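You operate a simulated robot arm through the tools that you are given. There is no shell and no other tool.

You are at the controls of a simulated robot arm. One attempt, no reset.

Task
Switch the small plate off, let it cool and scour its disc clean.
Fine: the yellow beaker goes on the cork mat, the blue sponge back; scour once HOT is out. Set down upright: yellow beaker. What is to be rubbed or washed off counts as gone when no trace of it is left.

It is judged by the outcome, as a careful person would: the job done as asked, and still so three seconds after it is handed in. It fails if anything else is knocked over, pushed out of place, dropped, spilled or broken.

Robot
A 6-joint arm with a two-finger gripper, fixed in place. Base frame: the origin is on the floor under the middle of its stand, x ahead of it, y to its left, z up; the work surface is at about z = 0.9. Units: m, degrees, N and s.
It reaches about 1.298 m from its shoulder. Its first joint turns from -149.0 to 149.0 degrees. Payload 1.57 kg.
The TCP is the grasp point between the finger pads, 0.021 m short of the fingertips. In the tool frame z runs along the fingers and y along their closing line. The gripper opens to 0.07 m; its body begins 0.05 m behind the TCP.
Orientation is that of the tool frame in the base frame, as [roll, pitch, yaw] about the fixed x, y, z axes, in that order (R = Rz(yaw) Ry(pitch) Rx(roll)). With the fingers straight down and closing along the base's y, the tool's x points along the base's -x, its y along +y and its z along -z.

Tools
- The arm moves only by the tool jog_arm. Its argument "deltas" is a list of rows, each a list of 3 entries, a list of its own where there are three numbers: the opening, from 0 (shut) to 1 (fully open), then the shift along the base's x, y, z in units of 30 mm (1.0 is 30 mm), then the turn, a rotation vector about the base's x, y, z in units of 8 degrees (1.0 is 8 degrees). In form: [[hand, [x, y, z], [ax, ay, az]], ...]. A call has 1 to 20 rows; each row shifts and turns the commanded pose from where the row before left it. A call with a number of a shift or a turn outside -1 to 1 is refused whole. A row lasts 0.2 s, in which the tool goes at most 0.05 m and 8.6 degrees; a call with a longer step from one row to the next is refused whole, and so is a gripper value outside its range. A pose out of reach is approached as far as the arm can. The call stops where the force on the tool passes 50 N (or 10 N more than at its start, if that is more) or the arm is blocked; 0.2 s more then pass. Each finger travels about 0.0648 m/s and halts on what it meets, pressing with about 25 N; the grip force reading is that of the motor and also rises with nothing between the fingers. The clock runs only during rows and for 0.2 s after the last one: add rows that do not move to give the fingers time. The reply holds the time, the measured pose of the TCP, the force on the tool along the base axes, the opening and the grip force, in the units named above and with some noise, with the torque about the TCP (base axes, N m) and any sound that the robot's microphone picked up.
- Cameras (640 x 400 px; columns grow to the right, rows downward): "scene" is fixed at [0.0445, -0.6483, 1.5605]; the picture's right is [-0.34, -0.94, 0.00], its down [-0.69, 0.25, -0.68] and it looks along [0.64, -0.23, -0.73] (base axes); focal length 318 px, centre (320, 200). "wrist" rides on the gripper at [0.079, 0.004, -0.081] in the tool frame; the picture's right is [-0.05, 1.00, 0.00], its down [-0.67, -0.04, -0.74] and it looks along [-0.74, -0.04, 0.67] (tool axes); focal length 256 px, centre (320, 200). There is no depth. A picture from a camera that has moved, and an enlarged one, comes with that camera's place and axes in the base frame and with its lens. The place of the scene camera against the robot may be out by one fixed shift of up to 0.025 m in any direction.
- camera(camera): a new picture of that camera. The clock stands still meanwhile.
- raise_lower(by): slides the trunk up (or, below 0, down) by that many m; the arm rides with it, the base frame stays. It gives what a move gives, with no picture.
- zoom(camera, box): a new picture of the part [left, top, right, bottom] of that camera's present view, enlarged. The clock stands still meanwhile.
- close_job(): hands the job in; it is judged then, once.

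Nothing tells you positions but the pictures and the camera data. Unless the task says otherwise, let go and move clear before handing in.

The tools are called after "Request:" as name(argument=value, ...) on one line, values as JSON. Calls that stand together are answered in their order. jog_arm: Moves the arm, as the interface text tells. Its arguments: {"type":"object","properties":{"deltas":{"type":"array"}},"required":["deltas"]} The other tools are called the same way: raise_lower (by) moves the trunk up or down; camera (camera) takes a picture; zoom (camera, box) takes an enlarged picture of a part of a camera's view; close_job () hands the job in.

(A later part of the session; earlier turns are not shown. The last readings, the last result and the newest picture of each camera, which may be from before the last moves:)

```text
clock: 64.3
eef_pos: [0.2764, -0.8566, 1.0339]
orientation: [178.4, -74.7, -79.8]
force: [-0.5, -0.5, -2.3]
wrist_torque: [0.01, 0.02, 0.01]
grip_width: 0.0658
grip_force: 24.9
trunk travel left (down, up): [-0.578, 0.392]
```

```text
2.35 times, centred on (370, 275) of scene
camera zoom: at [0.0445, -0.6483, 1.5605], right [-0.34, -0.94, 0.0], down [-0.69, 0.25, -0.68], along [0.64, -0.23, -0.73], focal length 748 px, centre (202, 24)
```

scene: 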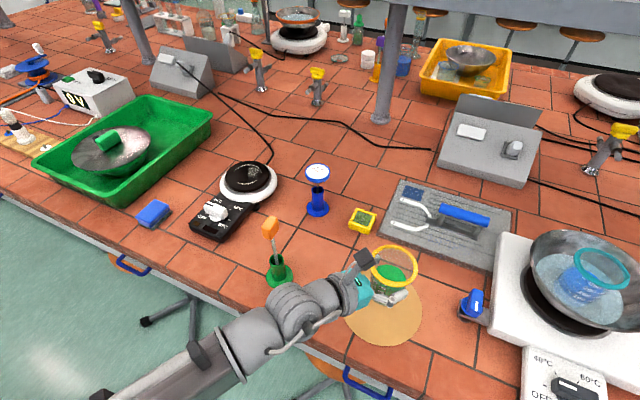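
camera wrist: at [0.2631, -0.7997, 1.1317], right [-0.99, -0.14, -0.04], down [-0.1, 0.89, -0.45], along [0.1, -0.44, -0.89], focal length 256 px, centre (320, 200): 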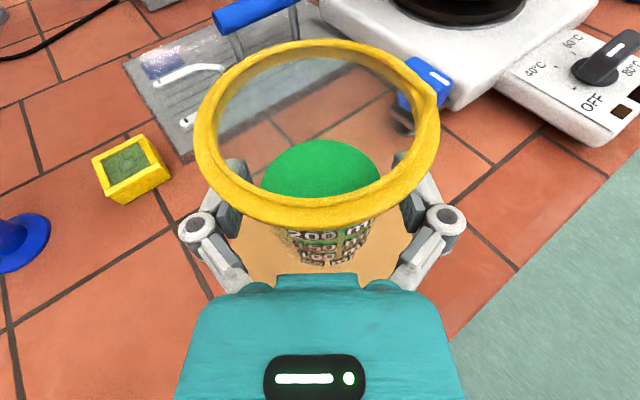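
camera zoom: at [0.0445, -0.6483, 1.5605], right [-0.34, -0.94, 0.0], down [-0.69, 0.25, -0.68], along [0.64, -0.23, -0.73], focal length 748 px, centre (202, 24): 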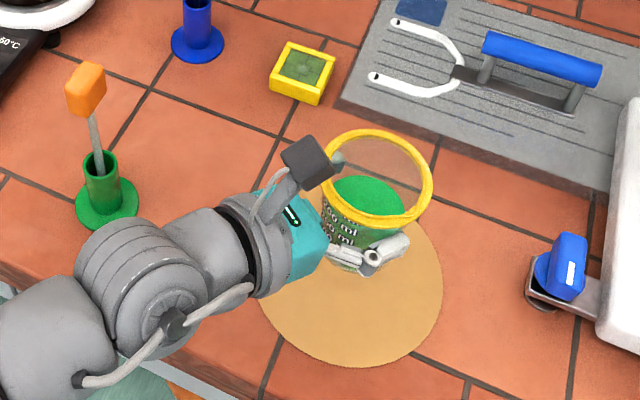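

The beaker hangs over the middle of the mat with the brush clear. I'll lower in decreasing steps until the mat takes the weight.

Request:
raise_lower(by=-0.045)

Request:
zoom(camera="scene", box=[320, 220, 440, 350])

```text
clock: 65.2
eef_pos: [0.2758, -0.8577, 0.989]
orientation: [178.3, -74.8, -79.9]
force: [0.3, 0.4, -3.4]
wrist_torque: [0.02, 0.01, 0.01]
grip_width: 0.0656
grip_force: 24.9
trunk travel left (down, up): [-0.533, 0.437]
```

```text
3.08 times, centred on (380, 285) of scene
camera zoom: at [0.0445, -0.6483, 1.5605], right [-0.34, -0.94, 0.0], down [-0.69, 0.25, -0.68], along [0.64, -0.23, -0.73], focal length 978 px, centre (135, -62)
```

zoom: 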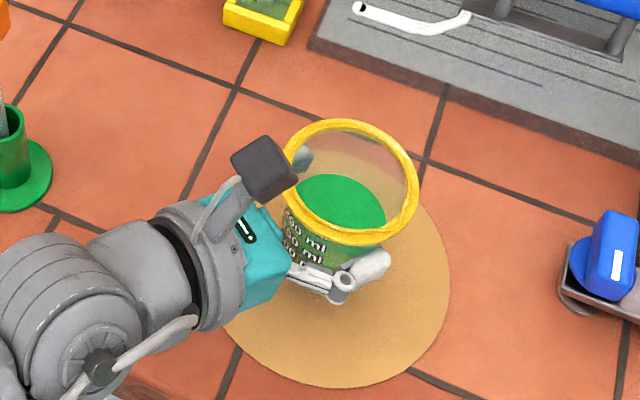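

Request:
raise_lower(by=-0.012)

Request:
raise_lower(by=-0.005)

Request:
zoom(camera="scene", box=[320, 220, 440, 350])

```text
clock: 65.8
eef_pos: [0.277, -0.8572, 0.9763]
orientation: [178.4, -74.7, -80.0]
force: [-0.3, -0.3, -2.0]
wrist_torque: [0.02, 0.0, 0.0]
grip_width: 0.0656
grip_force: 24.9
trunk travel left (down, up): [-0.521, 0.449]
```

```text
clock: 66.4
eef_pos: [0.2759, -0.8574, 0.9725]
orientation: [178.3, -74.7, -79.9]
force: [-0.7, 0.0, -2.2]
wrist_torque: [0.0, 0.01, 0.0]
grip_width: 0.0658
grip_force: 25.0
trunk travel left (down, up): [-0.516, 0.454]
```

```text
3.08 times, centred on (380, 285) of scene
camera zoom: at [0.0445, -0.6483, 1.5605], right [-0.34, -0.94, 0.0], down [-0.69, 0.25, -0.68], along [0.64, -0.23, -0.73], focal length 978 px, centre (135, -62)
```

zoom: 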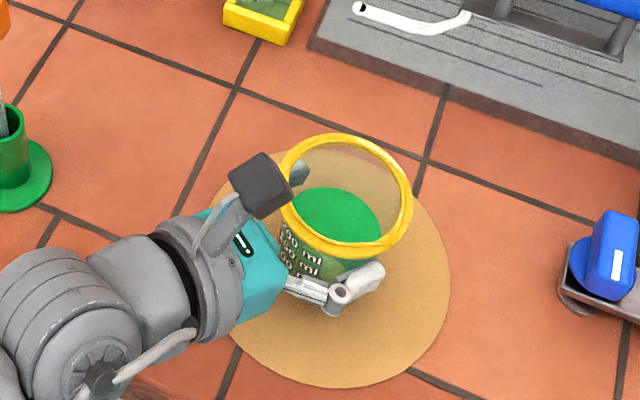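

Request:
raise_lower(by=-0.004)

Request:
raise_lower(by=-0.003)

Request:
camera(camera="wrist")

```text
clock: 66.9
eef_pos: [0.2766, -0.8577, 0.9678]
orientation: [178.4, -74.7, -79.9]
force: [-0.6, 0.4, -1.9]
wrist_torque: [0.02, -0.01, 0.0]
grip_width: 0.0657
grip_force: 25.1
trunk travel left (down, up): [-0.512, 0.458]
```

```text
clock: 67.4
eef_pos: [0.2769, -0.8575, 0.9646]
orientation: [178.4, -74.8, -80.0]
force: [-0.3, -0.4, -1.6]
wrist_torque: [0.04, -0.01, 0.01]
grip_width: 0.0658
grip_force: 25.0
trunk travel left (down, up): [-0.509, 0.461]
```

```text
taken
camera wrist: at [0.2631, -0.7996, 1.0626], right [-0.99, -0.14, -0.04], down [-0.1, 0.89, -0.45], along [0.1, -0.44, -0.89], focal length 256 px, centre (320, 200)
```

wrist: 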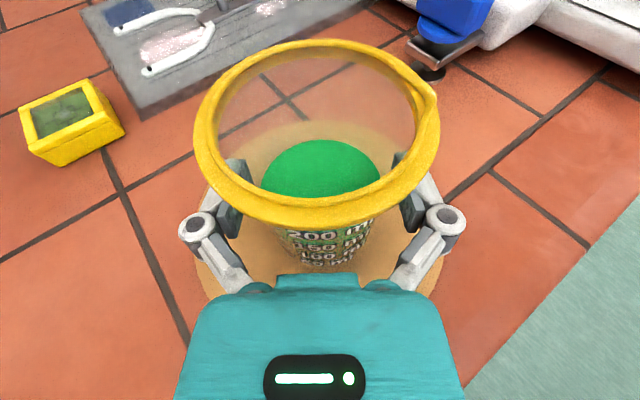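

Request:
raise_lower(by=-0.003)

Request:
raise_lower(by=-0.003)

```text
clock: 67.9
eef_pos: [0.2767, -0.859, 0.9617]
orientation: [178.4, -74.7, -79.9]
force: [-0.1, -0.9, -2.6]
wrist_torque: [0.0, 0.0, -0.03]
grip_width: 0.0657
grip_force: 25.1
trunk travel left (down, up): [-0.506, 0.464]
```

```text
clock: 68.5
eef_pos: [0.2751, -0.857, 0.9587]
orientation: [178.5, -74.7, -79.9]
force: [0.1, -1.0, -2.3]
wrist_torque: [0.01, 0.01, 0.06]
grip_width: 0.0657
grip_force: 24.9
trunk travel left (down, up): [-0.503, 0.467]
```

Request:
raise_lower(by=-0.003)

Request:
zoom(camera="scene", box=[350, 250, 420, 320])

Request:
zoom(camera="wrist", box=[250, 200, 400, 290])

```text
clock: 69.0
eef_pos: [0.2753, -0.8563, 0.9573]
orientation: [178.5, -75.0, -79.9]
force: [-1.4, -3.3, 13.3]
wrist_torque: [-0.2, -0.04, 0.14]
grip_width: 0.0657
grip_force: 24.7
trunk travel left (down, up): [-0.5, 0.47]
```

```text
5.71 times, centred on (385, 285) of scene
camera zoom: at [0.0445, -0.6483, 1.5605], right [-0.34, -0.94, 0.0], down [-0.69, 0.25, -0.68], along [0.64, -0.23, -0.73], focal length 1816 px, centre (-51, -286)
```

zoom: 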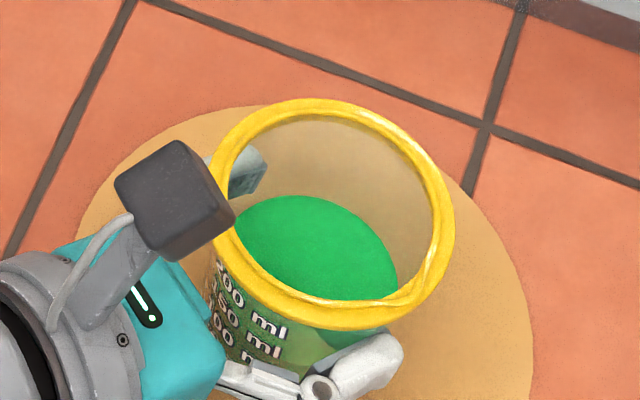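

```text
4.27 times, centred on (325, 245) of wrist
camera zoom: at [0.2627, -0.7987, 1.0552], right [-0.99, -0.14, -0.04], down [-0.1, 0.89, -0.45], along [0.1, -0.44, -0.89], focal length 1092 px, centre (299, 8)
```

zoom: 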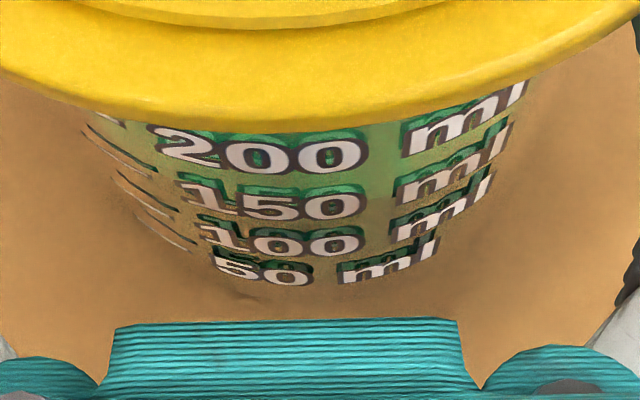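

Contact: the mat now carries the beaker (+13 N). I'll relieve the press slightly and open the fingers.

Request:
raise_lower(by=0.001)

Request:
jog_arm(deltas=[[0.95, [0, 0, 0], [0, 0, 0]], [1, [0, 0, 0], [0, 0, 0]], [1, [0, 0, 0], [0, 0, 0]]])

Request:
camera(camera="wrist")

Request:
zoom(camera="scene", box=[320, 220, 440, 350])

```text
clock: 69.5
eef_pos: [0.2755, -0.8573, 0.9574]
orientation: [178.5, -74.7, -79.9]
force: [0.5, -1.5, 7.1]
wrist_torque: [-0.31, -0.13, 0.02]
grip_width: 0.0656
grip_force: 25.4
trunk travel left (down, up): [-0.501, 0.469]
```

```text
clock: 70.3
eef_pos: [0.2759, -0.8574, 0.9562]
orientation: [178.4, -74.7, -79.9]
force: [0.0, 0.0, 0.2]
wrist_torque: [0.0, 0.03, 0.01]
grip_width: 0.0698
grip_force: 0.0
trunk travel left (down, up): [-0.501, 0.469]
```

```text
taken
camera wrist: at [0.2631, -0.7995, 1.0548], right [-0.99, -0.14, -0.04], down [-0.1, 0.89, -0.45], along [0.1, -0.44, -0.89], focal length 256 px, centre (320, 200)
```

wrist: 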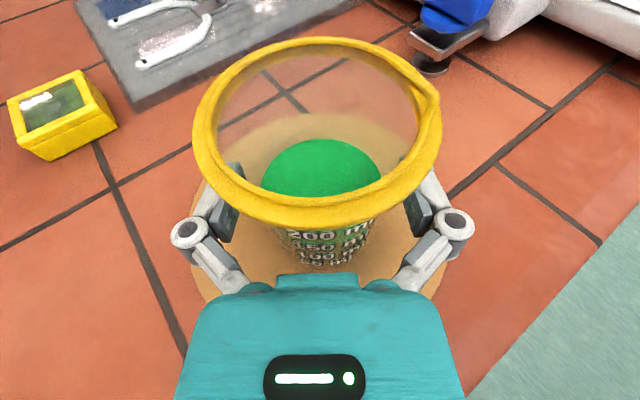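

```text
3.08 times, centred on (380, 285) of scene
camera zoom: at [0.0445, -0.6483, 1.5605], right [-0.34, -0.94, 0.0], down [-0.69, 0.25, -0.68], along [0.64, -0.23, -0.73], focal length 978 px, centre (135, -62)
```

zoom: 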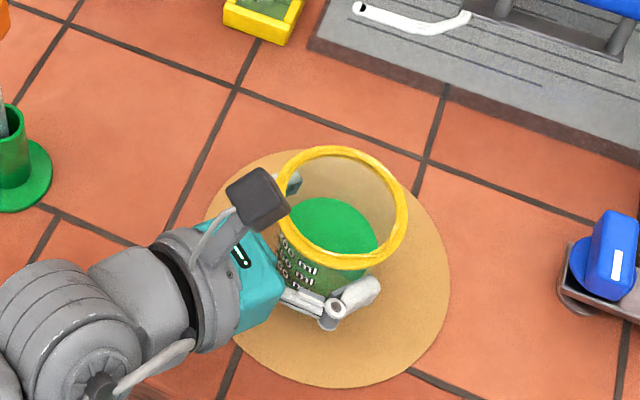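

The beaker is released with zero force, upright on the mat. I'll back straight out slowly.

Request:
jog_arm(deltas=[[1, [-0.03, 0.198, 0], [0, 0, 0]], [1, [-0.05, 0.33, 0], [0, 0, 0]], [1, [-0.05, 0.33, 0], [0, 0, 0]], [1, [0, 0, 0], [0, 0, 0]]])

Request:
camera(camera="wrist")

Request:
zoom(camera="scene", box=[320, 220, 440, 350])

```text
clock: 71.3
eef_pos: [0.2731, -0.8308, 0.9566]
orientation: [178.4, -74.7, -79.9]
force: [0.1, 0.9, -0.5]
wrist_torque: [-0.01, 0.01, 0.03]
grip_width: 0.0701
grip_force: 0.0
trunk travel left (down, up): [-0.501, 0.469]
```

```text
taken
camera wrist: at [0.2604, -0.7742, 1.0549], right [-0.99, -0.14, -0.04], down [-0.1, 0.89, -0.45], along [0.1, -0.44, -0.89], focal length 256 px, centre (320, 200)
```

wrist: 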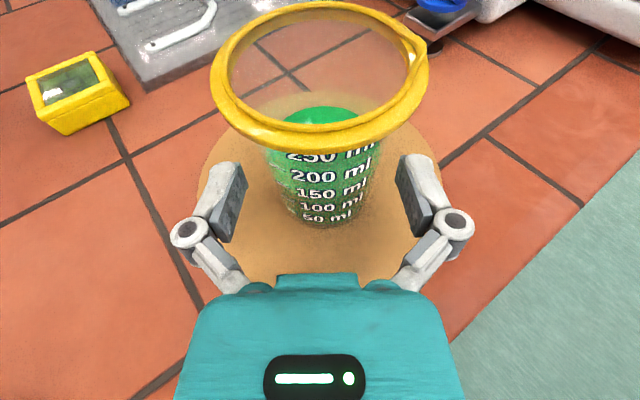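

```text
3.08 times, centred on (380, 285) of scene
camera zoom: at [0.0445, -0.6483, 1.5605], right [-0.34, -0.94, 0.0], down [-0.69, 0.25, -0.68], along [0.64, -0.23, -0.73], focal length 978 px, centre (135, -62)
```

zoom: 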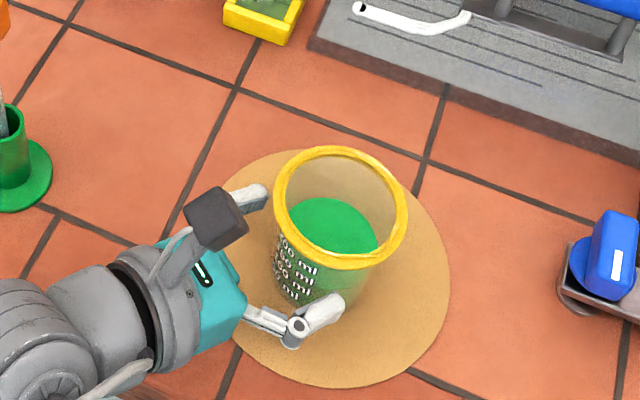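

The beaker stands freely in the middle of the mat. I'll back out fully and then raise the hand.

Request:
jog_arm(deltas=[[1, [-0.075, 0.5, 0], [0, 0, 0]], [1, [-0.075, 0.5, 0], [0, 0, 0]], [1, [-0.075, 0.5, 0], [0, 0, 0]], [1, [-0.075, 0.5, 0], [0, 0, 0]], [1, [-0.075, 0.5, 0], [0, 0, 0]], [1, [0, 0, 0], [0, 0, 0]]])

Request:
raise_lower(by=0.25)

Request:
camera(camera="scene")

Request:
camera(camera="wrist")

Request:
zoom(camera="scene", box=[180, 140, 300, 250])

```text
clock: 72.7
eef_pos: [0.2615, -0.7572, 0.9571]
orientation: [178.3, -74.6, -79.8]
force: [0.0, -0.2, 0.0]
wrist_torque: [-0.01, 0.01, -0.02]
grip_width: 0.07
grip_force: 0.1
trunk travel left (down, up): [-0.501, 0.469]
```

```text
clock: 75.3
eef_pos: [0.2603, -0.7567, 1.2065]
orientation: [178.4, -74.7, -79.8]
force: [-0.1, 0.1, -0.9]
wrist_torque: [-0.02, 0.01, 0.02]
grip_width: 0.0699
grip_force: 0.0
trunk travel left (down, up): [-0.751, 0.219]
```

```text
taken
```

scene: 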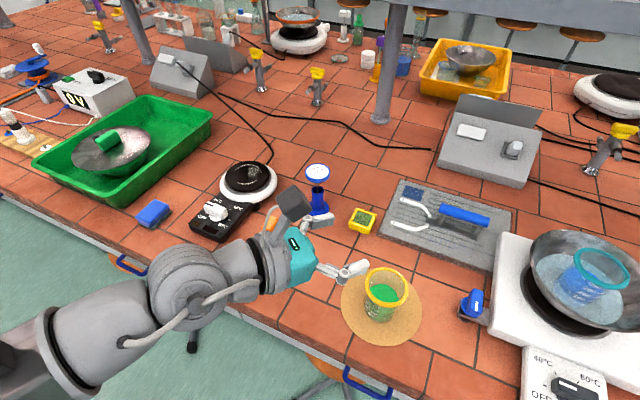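

```text
taken
camera wrist: at [0.2481, -0.6989, 1.3048], right [-0.99, -0.14, -0.04], down [-0.1, 0.89, -0.45], along [0.1, -0.44, -0.89], focal length 256 px, centre (320, 200)
```

wrist: 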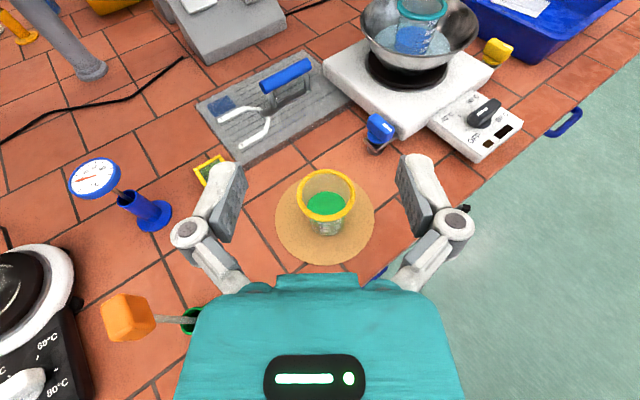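

```text
3.64 times, centred on (240, 195) of scene
camera zoom: at [0.0445, -0.6483, 1.5605], right [-0.34, -0.94, 0.0], down [-0.69, 0.25, -0.68], along [0.64, -0.23, -0.73], focal length 1156 px, centre (611, 218)
```

zoom: 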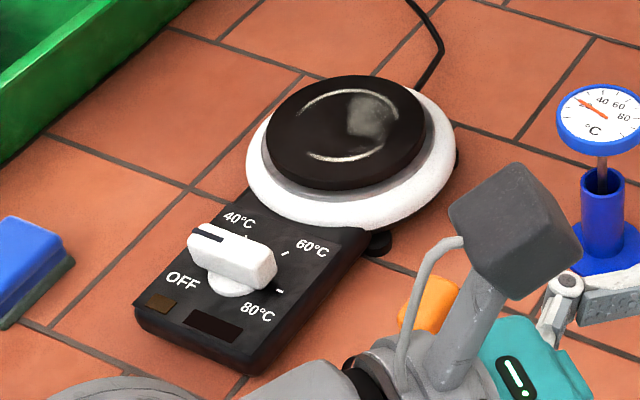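

The beaker stands upright in the centre of the mat. On the disc I see two whitish arcs and a grey smear, and HOT is dark. Next I'll raise, straighten the hand and turn it back for fetching the sponge.

Request:
raise_lower(by=0.15)

Request:
jog_arm(deltas=[[1, [0, 0, 0], [0.927, 0.14, 0]], [1, [0, 0, 0], [0.927, 0.14, 0]], [1, [0, 0, 0], [0.927, 0.14, 0]], [1, [0, 0, 0], [0.927, 0.14, 0]], [1, [0, 0, 0], [0.927, 0.14, 0]], [1, [0, 0, 0], [0.927, 0.14, 0]], [1, [0, 0, 0], [0.927, 0.14, 0]], [1, [0, 0, 0], [0.927, 0.14, 0]], [1, [0, 0, 0], [0.927, 0.14, 0]], [1, [0, 0, 0], [0.927, 0.14, 0]], [1, [0, 0, 0], [0, 0, 0]]])

```text
clock: 77.0
eef_pos: [0.2608, -0.7566, 1.3556]
orientation: [178.4, -74.7, -79.8]
force: [0.1, -0.2, -0.5]
wrist_torque: [0.0, 0.0, 0.0]
grip_width: 0.0698
grip_force: 0.0
trunk travel left (down, up): [-0.901, 0.069]
```

```text
clock: 79.4
eef_pos: [0.2653, -0.7553, 1.2197]
orientation: [179.7, 0.3, -81.6]
force: [0.7, -0.3, 0.5]
wrist_torque: [0.0, -0.01, 0.02]
grip_width: 0.0701
grip_force: 0.0
out of reach, approached as far as the arm can: row 1, 2, 3, 4, 5, 6, 7, 8, 9
trunk travel left (down, up): [-0.901, 0.069]
```

Request:
jog_arm(deltas=[[1, [0.713, 0.657, 0], [0, 0, -0.989]], [1, [0.713, 0.657, 0], [0, 0, -0.989]], [1, [0.713, 0.657, 0], [0, 0, -0.989]], [1, [0.713, 0.657, 0], [0, 0, -0.989]], [1, [0.713, 0.657, 0], [0, 0, -0.989]], [1, [0.713, 0.657, 0], [0, 0, -0.989]], [1, [0.713, 0.657, 0], [0, 0, -0.989]], [1, [0.713, 0.657, 0], [0, 0, -0.989]], [1, [0.713, 0.657, 0], [0, 0, -0.989]], [1, [0.713, 0.657, 0], [0, 0, -0.989]], [1, [0.713, 0.657, 0], [0, 0, -0.989]], [1, [0.713, 0.657, 0], [0, 0, -0.989]], [1, [0.713, 0.657, 0], [0, 0, -0.989]], [1, [0.713, 0.657, 0], [0, 0, -0.989]], [1, [0.713, 0.657, 0], [0, 0, -0.989]], [1, [0.713, 0.657, 0], [0, 0, -0.989]], [1, [0.713, 0.657, 0], [0, 0, -0.989]], [1, [0.713, 0.657, 0], [0, 0, -0.989]], [1, [0, 0, 0], [0, 0, 0]]])

Request:
camera(camera="wrist")

Request:
camera(camera="scene")

```text
clock: 83.4
eef_pos: [0.6493, -0.3995, 1.2211]
orientation: [179.9, 0.3, 136.5]
force: [-0.6, -0.1, 0.5]
wrist_torque: [-0.02, -0.01, -0.02]
grip_width: 0.07
grip_force: 0.1
trunk travel left (down, up): [-0.901, 0.069]
```

```text
taken
camera wrist: at [0.5926, -0.3409, 1.3006], right [0.73, 0.69, 0.0], down [0.45, -0.48, 0.75], along [0.52, -0.54, -0.66], focal length 256 px, centre (320, 200)
```

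wrist: 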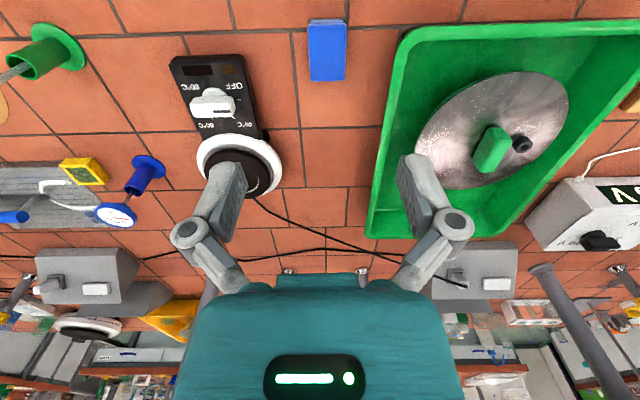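

```text
taken
```

scene: 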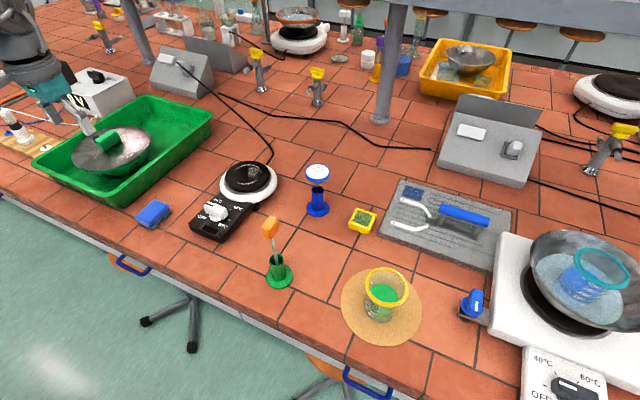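

The view is now square to the table. The sponge is near (0.686, -0.422). I'll zoom in to measure it, the disc and its residue.

Request:
zoom(camera="wrist", box=[280, 0, 380, 100])

Request:
zoom(camera="scene", box=[110, 180, 200, 250])

Request:
zoom(camera="scene", box=[200, 140, 290, 220])

```text
4.00 times, centred on (330, 50) of wrist
camera zoom: at [0.5926, -0.3409, 1.3006], right [0.73, 0.69, 0.0], down [0.45, -0.48, 0.75], along [0.52, -0.54, -0.66], focal length 1024 px, centre (280, 800)
```

zoom: 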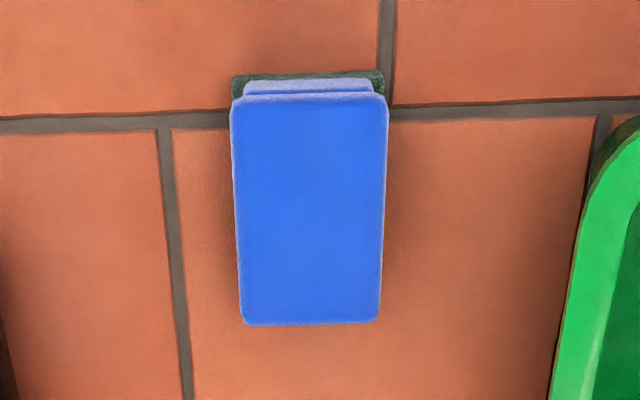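

```text
5.71 times, centred on (155, 215) of scene
camera zoom: at [0.0445, -0.6483, 1.5605], right [-0.34, -0.94, 0.0], down [-0.69, 0.25, -0.68], along [0.64, -0.23, -0.73], focal length 1816 px, centre (1263, 114)
```

zoom: 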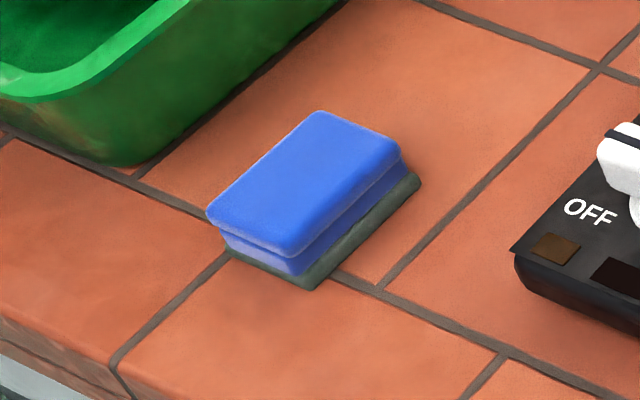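

```text
5.00 times, centred on (245, 180) of scene
camera zoom: at [0.0445, -0.6483, 1.5605], right [-0.34, -0.94, 0.0], down [-0.69, 0.25, -0.68], along [0.64, -0.23, -0.73], focal length 1589 px, centre (695, 300)
```

zoom: 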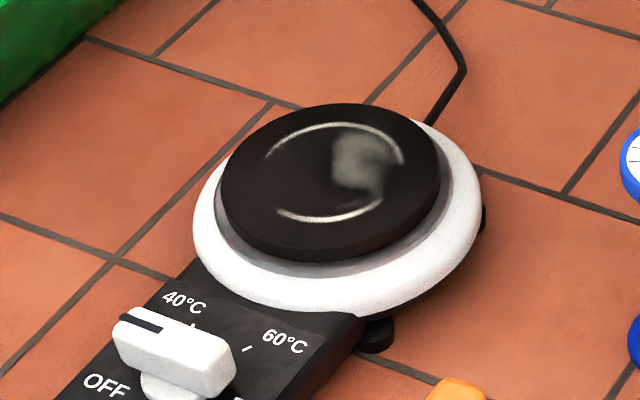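

The sponge measures about 49 × 69 mm and 26 mm high, centred at (0.691, -0.426), with its long side on heading -45°. I'll centre the open hand over it and lower partway.

Request:
jog_arm(deltas=[[1, [0.7, -0.44, 0], [0, 0, -0.19]], [1, [0.69, -0.443, 0], [0, 0, 0]], [1, [0, 0, 0], [0, 0, 0]]])

Request:
raise_lower(by=-0.2)

Request:
camera(camera="wrist")

Request:
camera(camera="scene")

```text
clock: 84.2
eef_pos: [0.69, -0.4277, 1.2207]
orientation: [179.9, 0.3, 135.2]
force: [0.4, -0.7, -0.6]
wrist_torque: [-0.05, -0.01, -0.02]
grip_width: 0.0699
grip_force: 0.1
trunk travel left (down, up): [-0.901, 0.069]
```

```text
clock: 86.4
eef_pos: [0.6905, -0.4266, 1.0195]
orientation: [179.9, 0.3, 135.2]
force: [-0.7, 0.2, 0.0]
wrist_torque: [-0.03, 0.0, 0.0]
grip_width: 0.07
grip_force: 0.1
trunk travel left (down, up): [-0.701, 0.269]
```

```text
taken
camera wrist: at [0.6356, -0.3663, 1.1006], right [0.74, 0.67, 0.0], down [0.44, -0.49, 0.75], along [0.5, -0.55, -0.66], focal length 256 px, centre (320, 200)
```

wrist: 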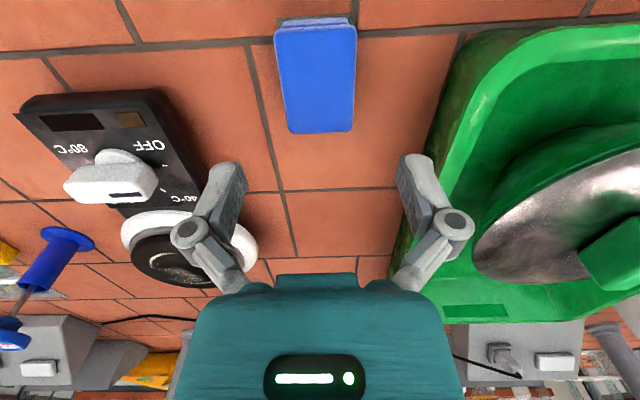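

```text
taken
```

scene: 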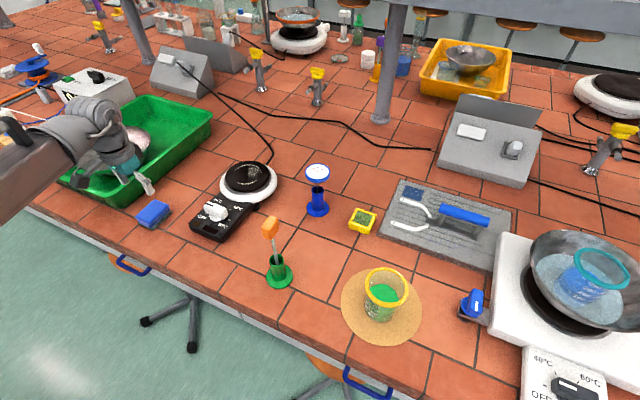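

The sponge is about 2.5 mm to the left; I'll correct that and lower so the tips stay about 10 mm above the table.

Request:
jog_arm(deltas=[[0.92, [-0.06, -0.057, 0], [0, 0, 0]], [0.92, [0, 0, 0], [0, 0, 0]]])

Request:
raise_lower(by=-0.07)

Request:
camera(camera="wrist")

Request:
zoom(camera="scene", box=[80, 130, 240, 260])

```text
clock: 87.0
eef_pos: [0.6902, -0.4298, 1.0187]
orientation: [179.9, 0.3, 135.2]
force: [0.2, 0.3, -1.0]
wrist_torque: [-0.01, -0.04, -0.01]
grip_width: 0.0643
grip_force: 0.1
trunk travel left (down, up): [-0.701, 0.269]
```

```text
clock: 88.1
eef_pos: [0.6889, -0.4287, 0.9495]
orientation: [180.0, 0.4, 135.2]
force: [0.8, 0.1, -0.3]
wrist_torque: [0.04, 0.01, -0.04]
grip_width: 0.0641
grip_force: 0.1
trunk travel left (down, up): [-0.631, 0.339]
```

```text
taken
camera wrist: at [0.6339, -0.3678, 1.0306], right [0.74, 0.67, 0.0], down [0.44, -0.49, 0.75], along [0.5, -0.55, -0.66], focal length 256 px, centre (320, 200)
```

wrist: 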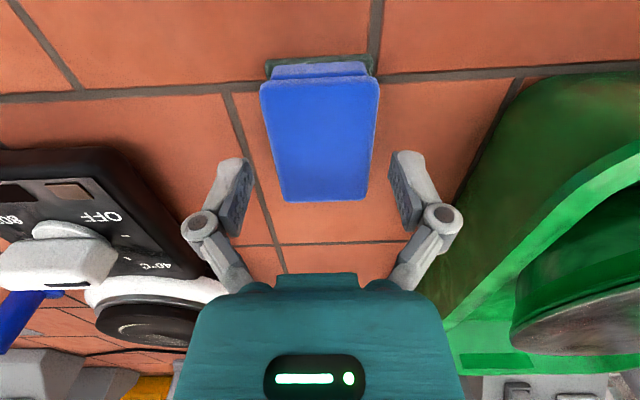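

```text
3.08 times, centred on (160, 195) of scene
camera zoom: at [0.0445, -0.6483, 1.5605], right [-0.34, -0.94, 0.0], down [-0.69, 0.25, -0.68], along [0.64, -0.23, -0.73], focal length 978 px, centre (812, 215)
```

zoom: 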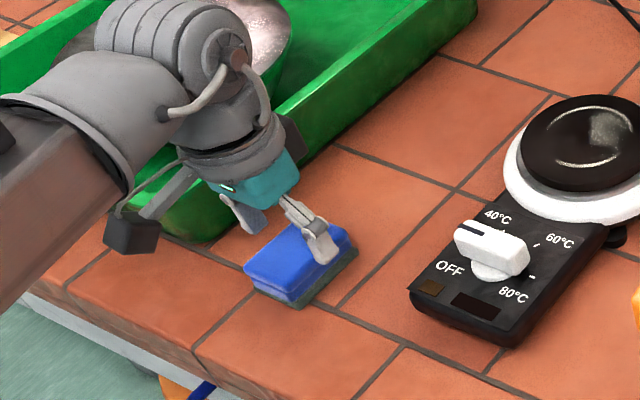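

The sponge is centred between the fingers. I'll lower the last 17 mm and grip it.

Request:
raise_lower(by=-0.017)

Request:
jog_arm(deltas=[[0.75, [0, 0, 0], [0, 0, 0]], [0.6, [0, 0, 0], [0, 0, 0]], [0.5, [0, 0, 0], [0, 0, 0]], [0.4, [0, 0, 0], [0, 0, 0]]])

Request:
camera(camera="wrist")

```text
clock: 88.7
eef_pos: [0.6879, -0.4288, 0.933]
orientation: [179.9, 0.3, 135.1]
force: [-0.4, -0.8, 0.0]
wrist_torque: [0.03, -0.01, -0.01]
grip_width: 0.0642
grip_force: 0.0
trunk travel left (down, up): [-0.614, 0.356]
```

```text
clock: 89.7
eef_pos: [0.6893, -0.4288, 0.9324]
orientation: [-180.0, 0.3, 135.1]
force: [3.8, 0.0, 6.6]
wrist_torque: [0.05, -0.14, 0.0]
grip_width: 0.0492
grip_force: 25.5
trunk travel left (down, up): [-0.614, 0.356]
```

```text
taken
camera wrist: at [0.6339, -0.3675, 1.0138], right [0.74, 0.67, 0.0], down [0.44, -0.49, 0.75], along [0.5, -0.55, -0.66], focal length 256 px, centre (320, 200)
```

wrist: 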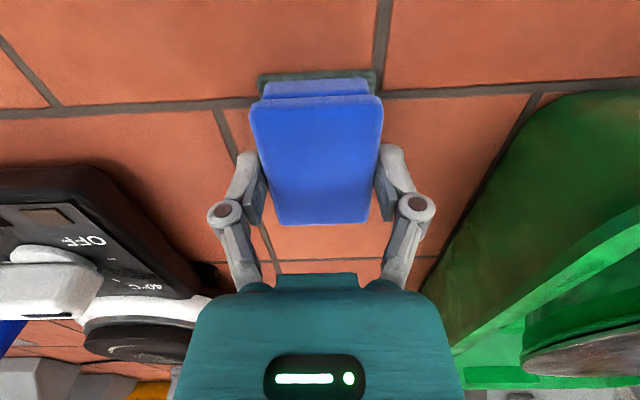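

The sponge is gripped at 49 mm; I've noted this pose for putting it back. I'll lift it 0.1 m and carry it over the disc.

Request:
raise_lower(by=0.1)

Request:
jog_arm(deltas=[[0.4, [0, -0.4, 0], [0, 0, 0]], [0.4, [0.03, -0.7, 0], [0, 0, 0]], [0.4, [0.05, -0.9, 0], [0, 0, 0]], [0.4, [0.05, -0.9, 0], [0, 0, 0]], [0.4, [0.05, -0.9, 0], [0, 0, 0]], [0.4, [0.05, -0.9, 0], [0, 0, 0]], [0.4, [0.05, -0.9, 0], [0, 0, 0]], [0.4, [0.05, -0.9, 0], [0, 0, 0]], [0.4, [0.05, -0.9, 0], [0, 0, 0]], [0.4, [0.05, -0.53, 0], [0, 0, 0]], [0.4, [0.03, -0.3, 0], [0, 0, 0]], [0.4, [0, 0, 0], [0, 0, 0]]])

Request:
camera(camera="wrist")

Request:
zoom(camera="scene", box=[150, 90, 310, 240])

```text
clock: 91.0
eef_pos: [0.6889, -0.4298, 1.0322]
orientation: [179.9, 0.4, 135.2]
force: [0.3, 0.5, -0.7]
wrist_torque: [-0.01, -0.01, -0.02]
grip_width: 0.0488
grip_force: 25.6
trunk travel left (down, up): [-0.714, 0.256]
```

```text
clock: 93.6
eef_pos: [0.7025, -0.6749, 1.0319]
orientation: [179.9, 0.2, 135.0]
force: [0.1, 0.1, -0.9]
wrist_torque: [0.01, 0.01, -0.01]
grip_width: 0.049
grip_force: 25.2
trunk travel left (down, up): [-0.714, 0.256]
```

```text
taken
camera wrist: at [0.6474, -0.614, 1.1135], right [0.74, 0.67, 0.0], down [0.44, -0.49, 0.75], along [0.5, -0.55, -0.66], focal length 256 px, centre (320, 200)
```

wrist: 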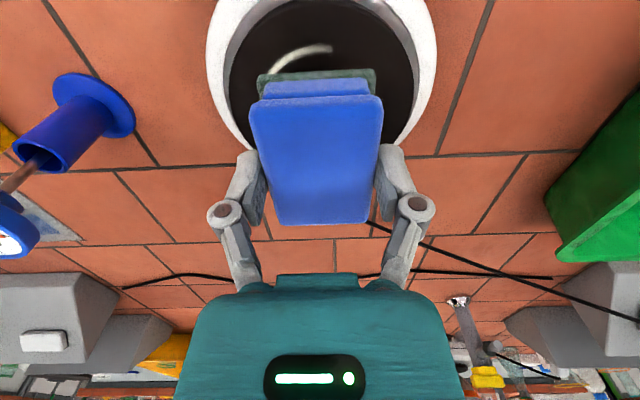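

```text
2.67 times, centred on (230, 165) of scene
camera zoom: at [0.0445, -0.6483, 1.5605], right [-0.34, -0.94, 0.0], down [-0.69, 0.25, -0.68], along [0.64, -0.23, -0.73], focal length 848 px, centre (560, 293)
```

zoom: 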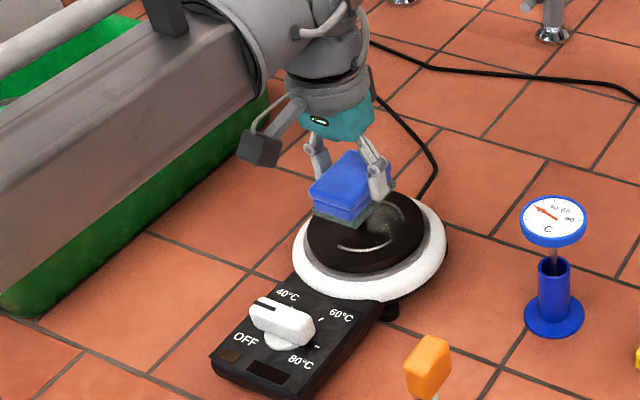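

The sponge is over the disc. I'll lower it in small steps until it presses lightly.

Request:
raise_lower(by=-0.025)

Request:
raise_lower(by=-0.006)

Request:
raise_lower(by=-0.004)

```text
clock: 94.3
eef_pos: [0.7023, -0.6751, 1.0067]
orientation: [179.9, 0.3, 135.1]
force: [1.2, -0.1, 0.9]
wrist_torque: [0.01, 0.0, 0.0]
grip_width: 0.0488
grip_force: 25.0
trunk travel left (down, up): [-0.689, 0.281]
```

```text
clock: 94.9
eef_pos: [0.7013, -0.6747, 1.0014]
orientation: [179.9, 0.4, 135.2]
force: [0.6, -0.2, -1.0]
wrist_torque: [-0.03, 0.0, 0.01]
grip_width: 0.0486
grip_force: 25.1
trunk travel left (down, up): [-0.683, 0.287]
```

```text
clock: 95.4
eef_pos: [0.7016, -0.6755, 0.997]
orientation: [179.9, 0.3, 135.0]
force: [-0.1, 0.7, 0.7]
wrist_torque: [-0.03, -0.01, -0.01]
grip_width: 0.0489
grip_force: 25.1
trunk travel left (down, up): [-0.679, 0.291]
```

Request:
raise_lower(by=-0.003)

Request:
raise_lower(by=-0.003)

```text
clock: 96.0
eef_pos: [0.7031, -0.6749, 0.9953]
orientation: [179.8, 0.4, 135.1]
force: [1.8, -1.9, 5.1]
wrist_torque: [0.01, -0.06, 0.0]
grip_width: 0.0486
grip_force: 24.9
trunk travel left (down, up): [-0.676, 0.294]
```

```text
clock: 96.5
eef_pos: [0.7011, -0.6747, 0.9925]
orientation: [179.8, 0.6, 135.1]
force: [7.1, -6.6, 26.2]
wrist_torque: [-0.1, -0.13, 0.02]
grip_width: 0.0492
grip_force: 25.1
trunk travel left (down, up): [-0.673, 0.297]
```

Contact at TCP z about 0.995, now 26 N, which is more than needed. I'll back off a little and make the first rubbing strokes along the sponge's long axis.

Request:
raise_lower(by=0.0015)

Request:
jog_arm(deltas=[[0.4, [0.2, -0.2, 0], [0, 0, 0]], [0.4, [0.3, -0.3, 0], [0, 0, 0]], [0.4, [0.2, -0.2, 0], [0, 0, 0]], [0.4, [-0.3, 0.3, 0], [0, 0, 0]], [0.4, [-0.4, 0.4, 0], [0, 0, 0]], [0.4, [-0.4, 0.4, 0], [0, 0, 0]], [0.4, [-0.3, 0.3, 0], [0, 0, 0]], [0.4, [0.35, -0.35, 0], [0, 0, 0]], [0.4, [0.35, -0.35, 0], [0, 0, 0]], [0.4, [0, 0, 0], [0, 0, 0]]])

Request:
camera(camera="wrist")

Request:
zoom(camera="scene", box=[190, 110, 310, 230])

```text
clock: 97.0
eef_pos: [0.7019, -0.6738, 0.994]
orientation: [179.9, 0.4, 135.1]
force: [2.5, -2.5, 11.3]
wrist_torque: [-0.09, -0.14, 0.0]
grip_width: 0.049
grip_force: 24.8
trunk travel left (down, up): [-0.674, 0.296]
```

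```text
clock: 99.2
eef_pos: [0.7013, -0.6755, 0.9924]
orientation: [179.9, 0.3, 135.1]
force: [-2.4, 1.7, 3.8]
wrist_torque: [0.01, 0.12, 0.01]
grip_width: 0.049
grip_force: 24.7
trunk travel left (down, up): [-0.674, 0.296]
```

```text
taken
camera wrist: at [0.6469, -0.6145, 1.0745], right [0.74, 0.67, 0.0], down [0.44, -0.49, 0.75], along [0.5, -0.56, -0.66], focal length 256 px, centre (320, 200)
```

wrist: 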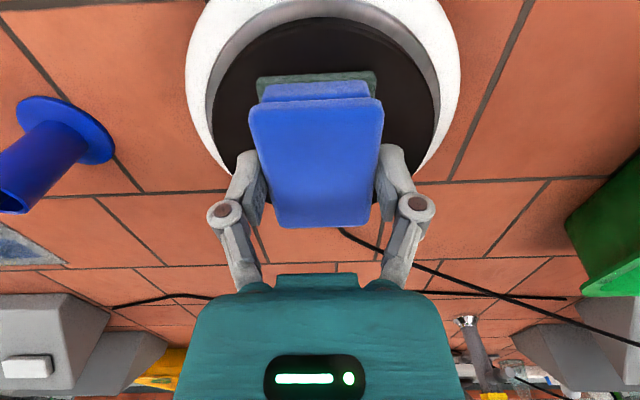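

```text
3.33 times, centred on (250, 170) of scene
camera zoom: at [0.0445, -0.6483, 1.5605], right [-0.34, -0.94, 0.0], down [-0.69, 0.25, -0.68], along [0.64, -0.23, -0.73], focal length 1059 px, centre (553, 300)
```

zoom: 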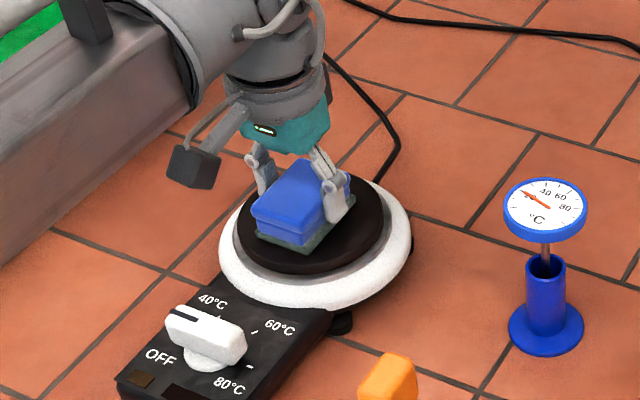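

The strokes went smoothly and the front arc already looks gone. I'll press slightly more and work across one side of the disc and then the other.

Request:
raise_lower(by=-0.001)

Request:
jog_arm(deltas=[[0.4, [0.354, 0.354, 0], [0, 0, 0]], [0.4, [0.354, 0.354, 0], [0, 0, 0]], [0.4, [0.295, -0.295, 0], [0, 0, 0]], [0.4, [0.295, -0.295, 0], [0, 0, 0]], [0.4, [-0.393, 0.393, 0], [0, 0, 0]], [0.4, [-0.393, 0.393, 0], [0, 0, 0]], [0.4, [-0.393, 0.393, 0], [0, 0, 0]], [0.4, [0.393, -0.393, 0], [0, 0, 0]], [0.4, [0.393, -0.393, 0], [0, 0, 0]], [0.4, [0.393, -0.393, 0], [0, 0, 0]], [0.4, [-0.295, 0.295, 0], [0, 0, 0]], [0.4, [-0.295, 0.295, 0], [0, 0, 0]], [0.4, [-0.354, -0.354, 0], [0, 0, 0]], [0.4, [-0.354, -0.354, 0], [0, 0, 0]], [0.4, [0, 0, 0], [0, 0, 0]]])

Request:
camera(camera="wrist")

```text
clock: 99.7
eef_pos: [0.7024, -0.6759, 0.9929]
orientation: [179.9, 0.4, 135.1]
force: [-0.1, -1.4, 15.0]
wrist_torque: [0.02, 0.03, -0.01]
grip_width: 0.049
grip_force: 24.9
trunk travel left (down, up): [-0.673, 0.297]
```

```text
clock: 102.9
eef_pos: [0.7009, -0.6752, 0.9924]
orientation: [179.9, 0.3, 135.1]
force: [2.4, 5.2, 6.0]
wrist_torque: [0.1, -0.09, 0.08]
grip_width: 0.049
grip_force: 25.3
trunk travel left (down, up): [-0.673, 0.297]
```

```text
taken
camera wrist: at [0.6464, -0.6145, 1.0737], right [0.74, 0.67, 0.0], down [0.44, -0.49, 0.75], along [0.5, -0.55, -0.66], focal length 256 px, centre (320, 200)
```

wrist: 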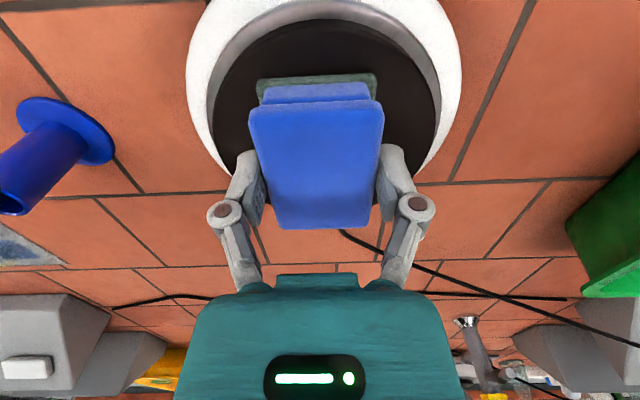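

The plate has not shifted. Now the other side.

Request:
jog_arm(deltas=[[0.4, [-0.354, -0.354, 0], [0, 0, 0]], [0.4, [-0.354, -0.354, 0], [0, 0, 0]], [0.4, [0.295, -0.295, 0], [0, 0, 0]], [0.4, [0.295, -0.295, 0], [0, 0, 0]], [0.4, [-0.393, 0.393, 0], [0, 0, 0]], [0.4, [-0.393, 0.393, 0], [0, 0, 0]], [0.4, [-0.393, 0.393, 0], [0, 0, 0]], [0.4, [0.393, -0.393, 0], [0, 0, 0]], [0.4, [0.393, -0.393, 0], [0, 0, 0]], [0.4, [0.393, -0.393, 0], [0, 0, 0]], [0.4, [-0.295, 0.295, 0], [0, 0, 0]], [0.4, [-0.295, 0.295, 0], [0, 0, 0]], [0.4, [0.354, 0.354, 0], [0, 0, 0]], [0.4, [0.354, 0.354, 0], [0, 0, 0]], [0.4, [0, 0, 0], [0, 0, 0]]])

Request:
jog_arm(deltas=[[0.4, [0.295, -0.295, 0], [0, 0, 0]], [0.4, [0.295, -0.295, 0], [0, 0, 0]], [0.4, [-0.393, 0.393, 0], [0, 0, 0]], [0.4, [-0.393, 0.393, 0], [0, 0, 0]], [0.4, [-0.393, 0.393, 0], [0, 0, 0]], [0.4, [0.393, -0.393, 0], [0, 0, 0]], [0.4, [0.393, -0.393, 0], [0, 0, 0]], [0.4, [0.393, -0.393, 0], [0, 0, 0]], [0.4, [0.25, 0.25, 0], [0, 0, 0]], [0.4, [-0.35, -0.35, 0], [0, 0, 0]], [0.4, [-0.35, -0.35, 0], [0, 0, 0]], [0.4, [0.35, 0.35, 0], [0, 0, 0]], [0.4, [0.1, 0.1, 0], [0, 0, 0]], [0.4, [-0.393, 0.393, 0], [0, 0, 0]], [0.4, [-0.197, 0.197, 0], [0, 0, 0]], [0.4, [0, 0, 0], [0, 0, 0]]])

```text
clock: 106.1
eef_pos: [0.7011, -0.6753, 0.992]
orientation: [179.9, 0.3, 135.0]
force: [-3.3, -1.0, 3.9]
wrist_torque: [-0.07, 0.08, 0.01]
grip_width: 0.0488
grip_force: 25.0
trunk travel left (down, up): [-0.673, 0.297]
```

```text
clock: 109.5
eef_pos: [0.7017, -0.6756, 0.9929]
orientation: [180.0, 0.2, 135.2]
force: [3.7, -1.5, 7.5]
wrist_torque: [-0.09, -0.11, -0.05]
grip_width: 0.049
grip_force: 25.1
trunk travel left (down, up): [-0.673, 0.297]
```

Now I'll lift the sponge and move it aside to inspect the disc.

Request:
raise_lower(by=0.08)

Request:
jog_arm(deltas=[[0.4, [0, 0.6, 0], [0, 0, 0]], [0.4, [0, 0.9, 0], [0, 0, 0]], [0.4, [0, 0.9, 0], [0, 0, 0]], [0.4, [0, 0.6, 0], [0, 0, 0]], [0.4, [0, 0, 0], [0, 0, 0]]])

Request:
camera(camera="wrist")

Request:
zoom(camera="scene", box=[210, 145, 290, 215])

```text
clock: 110.7
eef_pos: [0.7026, -0.6755, 1.0719]
orientation: [179.9, 0.3, 135.1]
force: [-0.5, 0.6, -0.2]
wrist_torque: [-0.02, 0.02, -0.02]
grip_width: 0.0489
grip_force: 25.2
trunk travel left (down, up): [-0.753, 0.217]
```

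```text
clock: 111.9
eef_pos: [0.7023, -0.5853, 1.0715]
orientation: [179.8, 0.3, 135.2]
force: [0.6, -0.5, -0.3]
wrist_torque: [-0.01, 0.0, -0.01]
grip_width: 0.0489
grip_force: 25.4
trunk travel left (down, up): [-0.753, 0.217]
```

```text
taken
camera wrist: at [0.6476, -0.5239, 1.153], right [0.74, 0.67, 0.0], down [0.44, -0.49, 0.75], along [0.5, -0.55, -0.66], focal length 256 px, centre (320, 200)
```

wrist: 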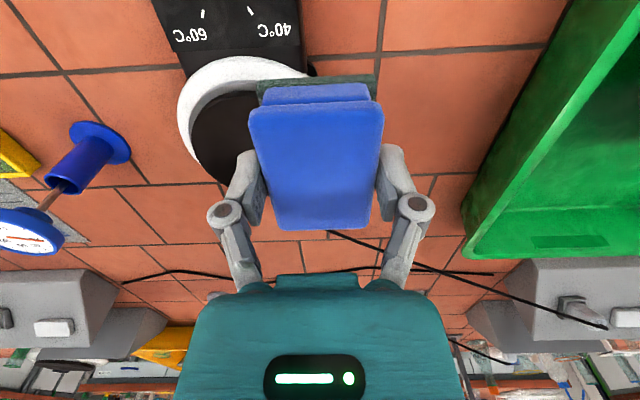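

```text
5.71 times, centred on (250, 180) of scene
camera zoom: at [0.0445, -0.6483, 1.5605], right [-0.34, -0.94, 0.0], down [-0.69, 0.25, -0.68], along [0.64, -0.23, -0.73], focal length 1816 px, centre (720, 314)
```

zoom: 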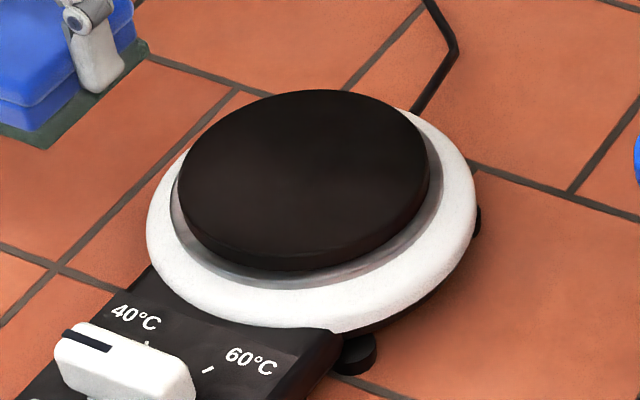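

The disc looks clean. I'll take a closer look for any remaining trace before putting the sponge back.

Request:
zoom(camera="scene", box=[228, 153, 270, 197])

Request:
zoom(camera="wrist", box=[170, 40, 320, 200])

```text
9.09 times, centred on (249, 175) of scene
camera zoom: at [0.0445, -0.6483, 1.5605], right [-0.34, -0.94, 0.0], down [-0.69, 0.25, -0.68], along [0.64, -0.23, -0.73], focal length 2889 px, centre (966, 427)
```

zoom: 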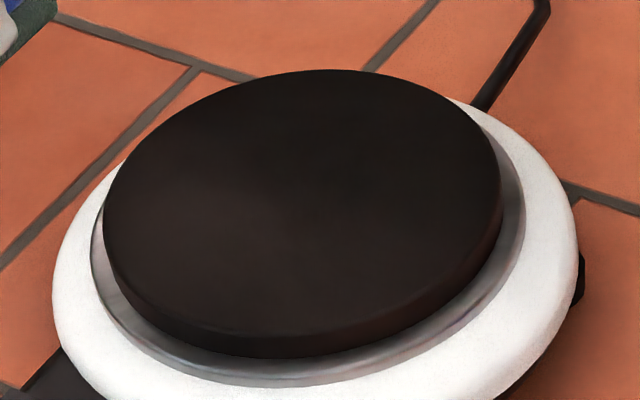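

```text
2.50 times, centred on (245, 120) of wrist
camera zoom: at [0.6476, -0.5239, 1.153], right [0.74, 0.67, 0.0], down [0.44, -0.49, 0.75], along [0.5, -0.55, -0.66], focal length 640 px, centre (508, 400)
```

zoom: 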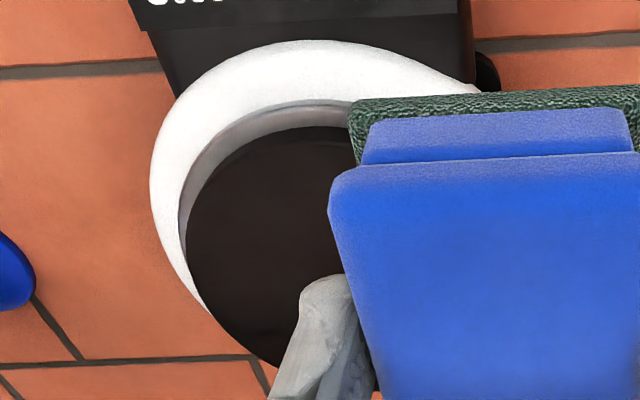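

No trace remains. I'll carry the sponge back to exactly where it was gripped and lower it there.

Request:
jog_arm(deltas=[[0.4, [-0.065, 0.5, 0], [0, 0, 0]], [0.4, [-0.065, 0.9, 0], [0, 0, 0]], [0.4, [-0.065, 1.0, 0], [0, 0, 0]], [0.4, [-0.065, 1.0, 0], [0, 0, 0]], [0.4, [-0.065, 0.9, 0], [0, 0, 0]], [0.4, [-0.066, 0.6, 0], [0, 0, 0]], [0.4, [-0.066, 0.313, 0], [0, 0, 0]], [0.4, [0, 0, 0], [0, 0, 0]]])

Request:
raise_lower(by=-0.11)

Request:
camera(camera="wrist")

Request:
zoom(camera="scene", box=[80, 130, 240, 260])

```text
clock: 113.7
eef_pos: [0.6872, -0.4286, 1.0727]
orientation: [179.9, 0.4, 135.1]
force: [0.3, -0.5, -0.3]
wrist_torque: [-0.04, 0.01, 0.01]
grip_width: 0.0489
grip_force: 24.8
trunk travel left (down, up): [-0.753, 0.217]
```

```text
clock: 115.1
eef_pos: [0.6876, -0.43, 0.9632]
orientation: [179.9, 0.3, 135.2]
force: [-0.1, 0.2, -0.4]
wrist_torque: [-0.01, 0.02, -0.02]
grip_width: 0.0488
grip_force: 25.1
trunk travel left (down, up): [-0.643, 0.327]
```

```text
taken
camera wrist: at [0.6322, -0.3681, 1.0431], right [0.74, 0.67, 0.0], down [0.44, -0.49, 0.75], along [0.5, -0.55, -0.66], focal length 256 px, centre (320, 200)
```

wrist: 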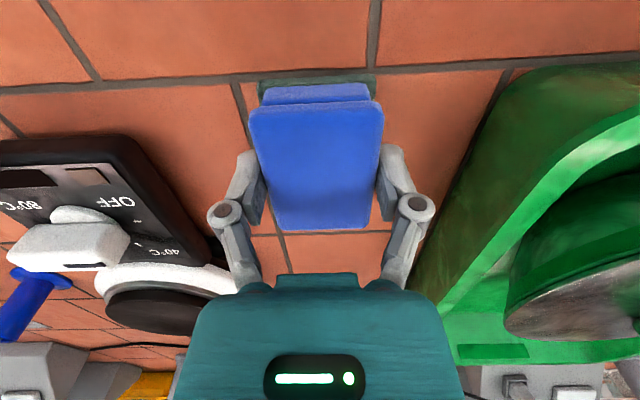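

```text
3.08 times, centred on (160, 195) of scene
camera zoom: at [0.0445, -0.6483, 1.5605], right [-0.34, -0.94, 0.0], down [-0.69, 0.25, -0.68], along [0.64, -0.23, -0.73], focal length 978 px, centre (812, 215)
```

zoom: 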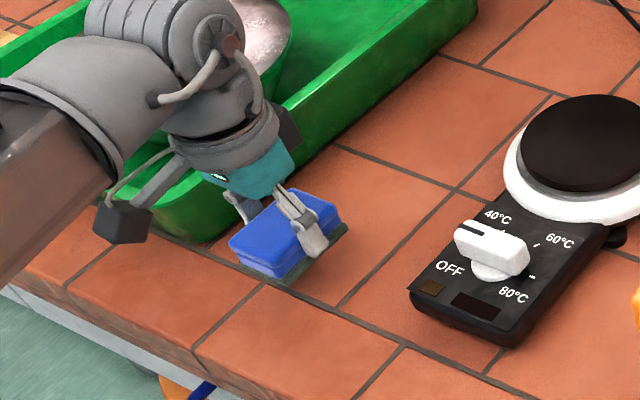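

Almost exactly back; I'll nudge by about 2 mm and lower to the table gently.

Request:
jog_arm(deltas=[[0.4, [0.057, 0.02, 0], [0, 0, 0]], [0.4, [0, 0, 0], [0, 0, 0]]])

Request:
raise_lower(by=-0.024)

Request:
raise_lower(by=-0.003)

```text
clock: 115.7
eef_pos: [0.689, -0.428, 0.9622]
orientation: [179.9, 0.2, 135.1]
force: [0.1, -0.1, -0.1]
wrist_torque: [0.0, 0.0, 0.01]
grip_width: 0.049
grip_force: 25.4
trunk travel left (down, up): [-0.643, 0.327]
```

```text
clock: 116.4
eef_pos: [0.6888, -0.4296, 0.9382]
orientation: [179.9, 0.3, 135.1]
force: [0.4, -0.8, 0.0]
wrist_torque: [0.02, -0.03, 0.0]
grip_width: 0.0487
grip_force: 24.9
trunk travel left (down, up): [-0.619, 0.351]
```

```text
clock: 116.9
eef_pos: [0.6895, -0.4288, 0.9353]
orientation: [179.9, 0.3, 135.1]
force: [0.0, -0.4, 0.0]
wrist_torque: [0.03, 0.04, -0.01]
grip_width: 0.0487
grip_force: 24.9
trunk travel left (down, up): [-0.616, 0.354]
```

Request:
raise_lower(by=-0.002)

Request:
raise_lower(by=-0.001)

```text
clock: 117.4
eef_pos: [0.689, -0.429, 0.9328]
orientation: [179.9, 0.3, 135.1]
force: [0.0, 1.0, 0.3]
wrist_torque: [-0.03, -0.02, 0.02]
grip_width: 0.0492
grip_force: 24.6
trunk travel left (down, up): [-0.614, 0.356]
```

```text
clock: 117.9
eef_pos: [0.6888, -0.4277, 0.9317]
orientation: [179.8, 0.3, 135.1]
force: [-0.5, 0.0, -1.2]
wrist_torque: [0.03, 0.01, 0.02]
grip_width: 0.0489
grip_force: 25.1
trunk travel left (down, up): [-0.613, 0.357]
```

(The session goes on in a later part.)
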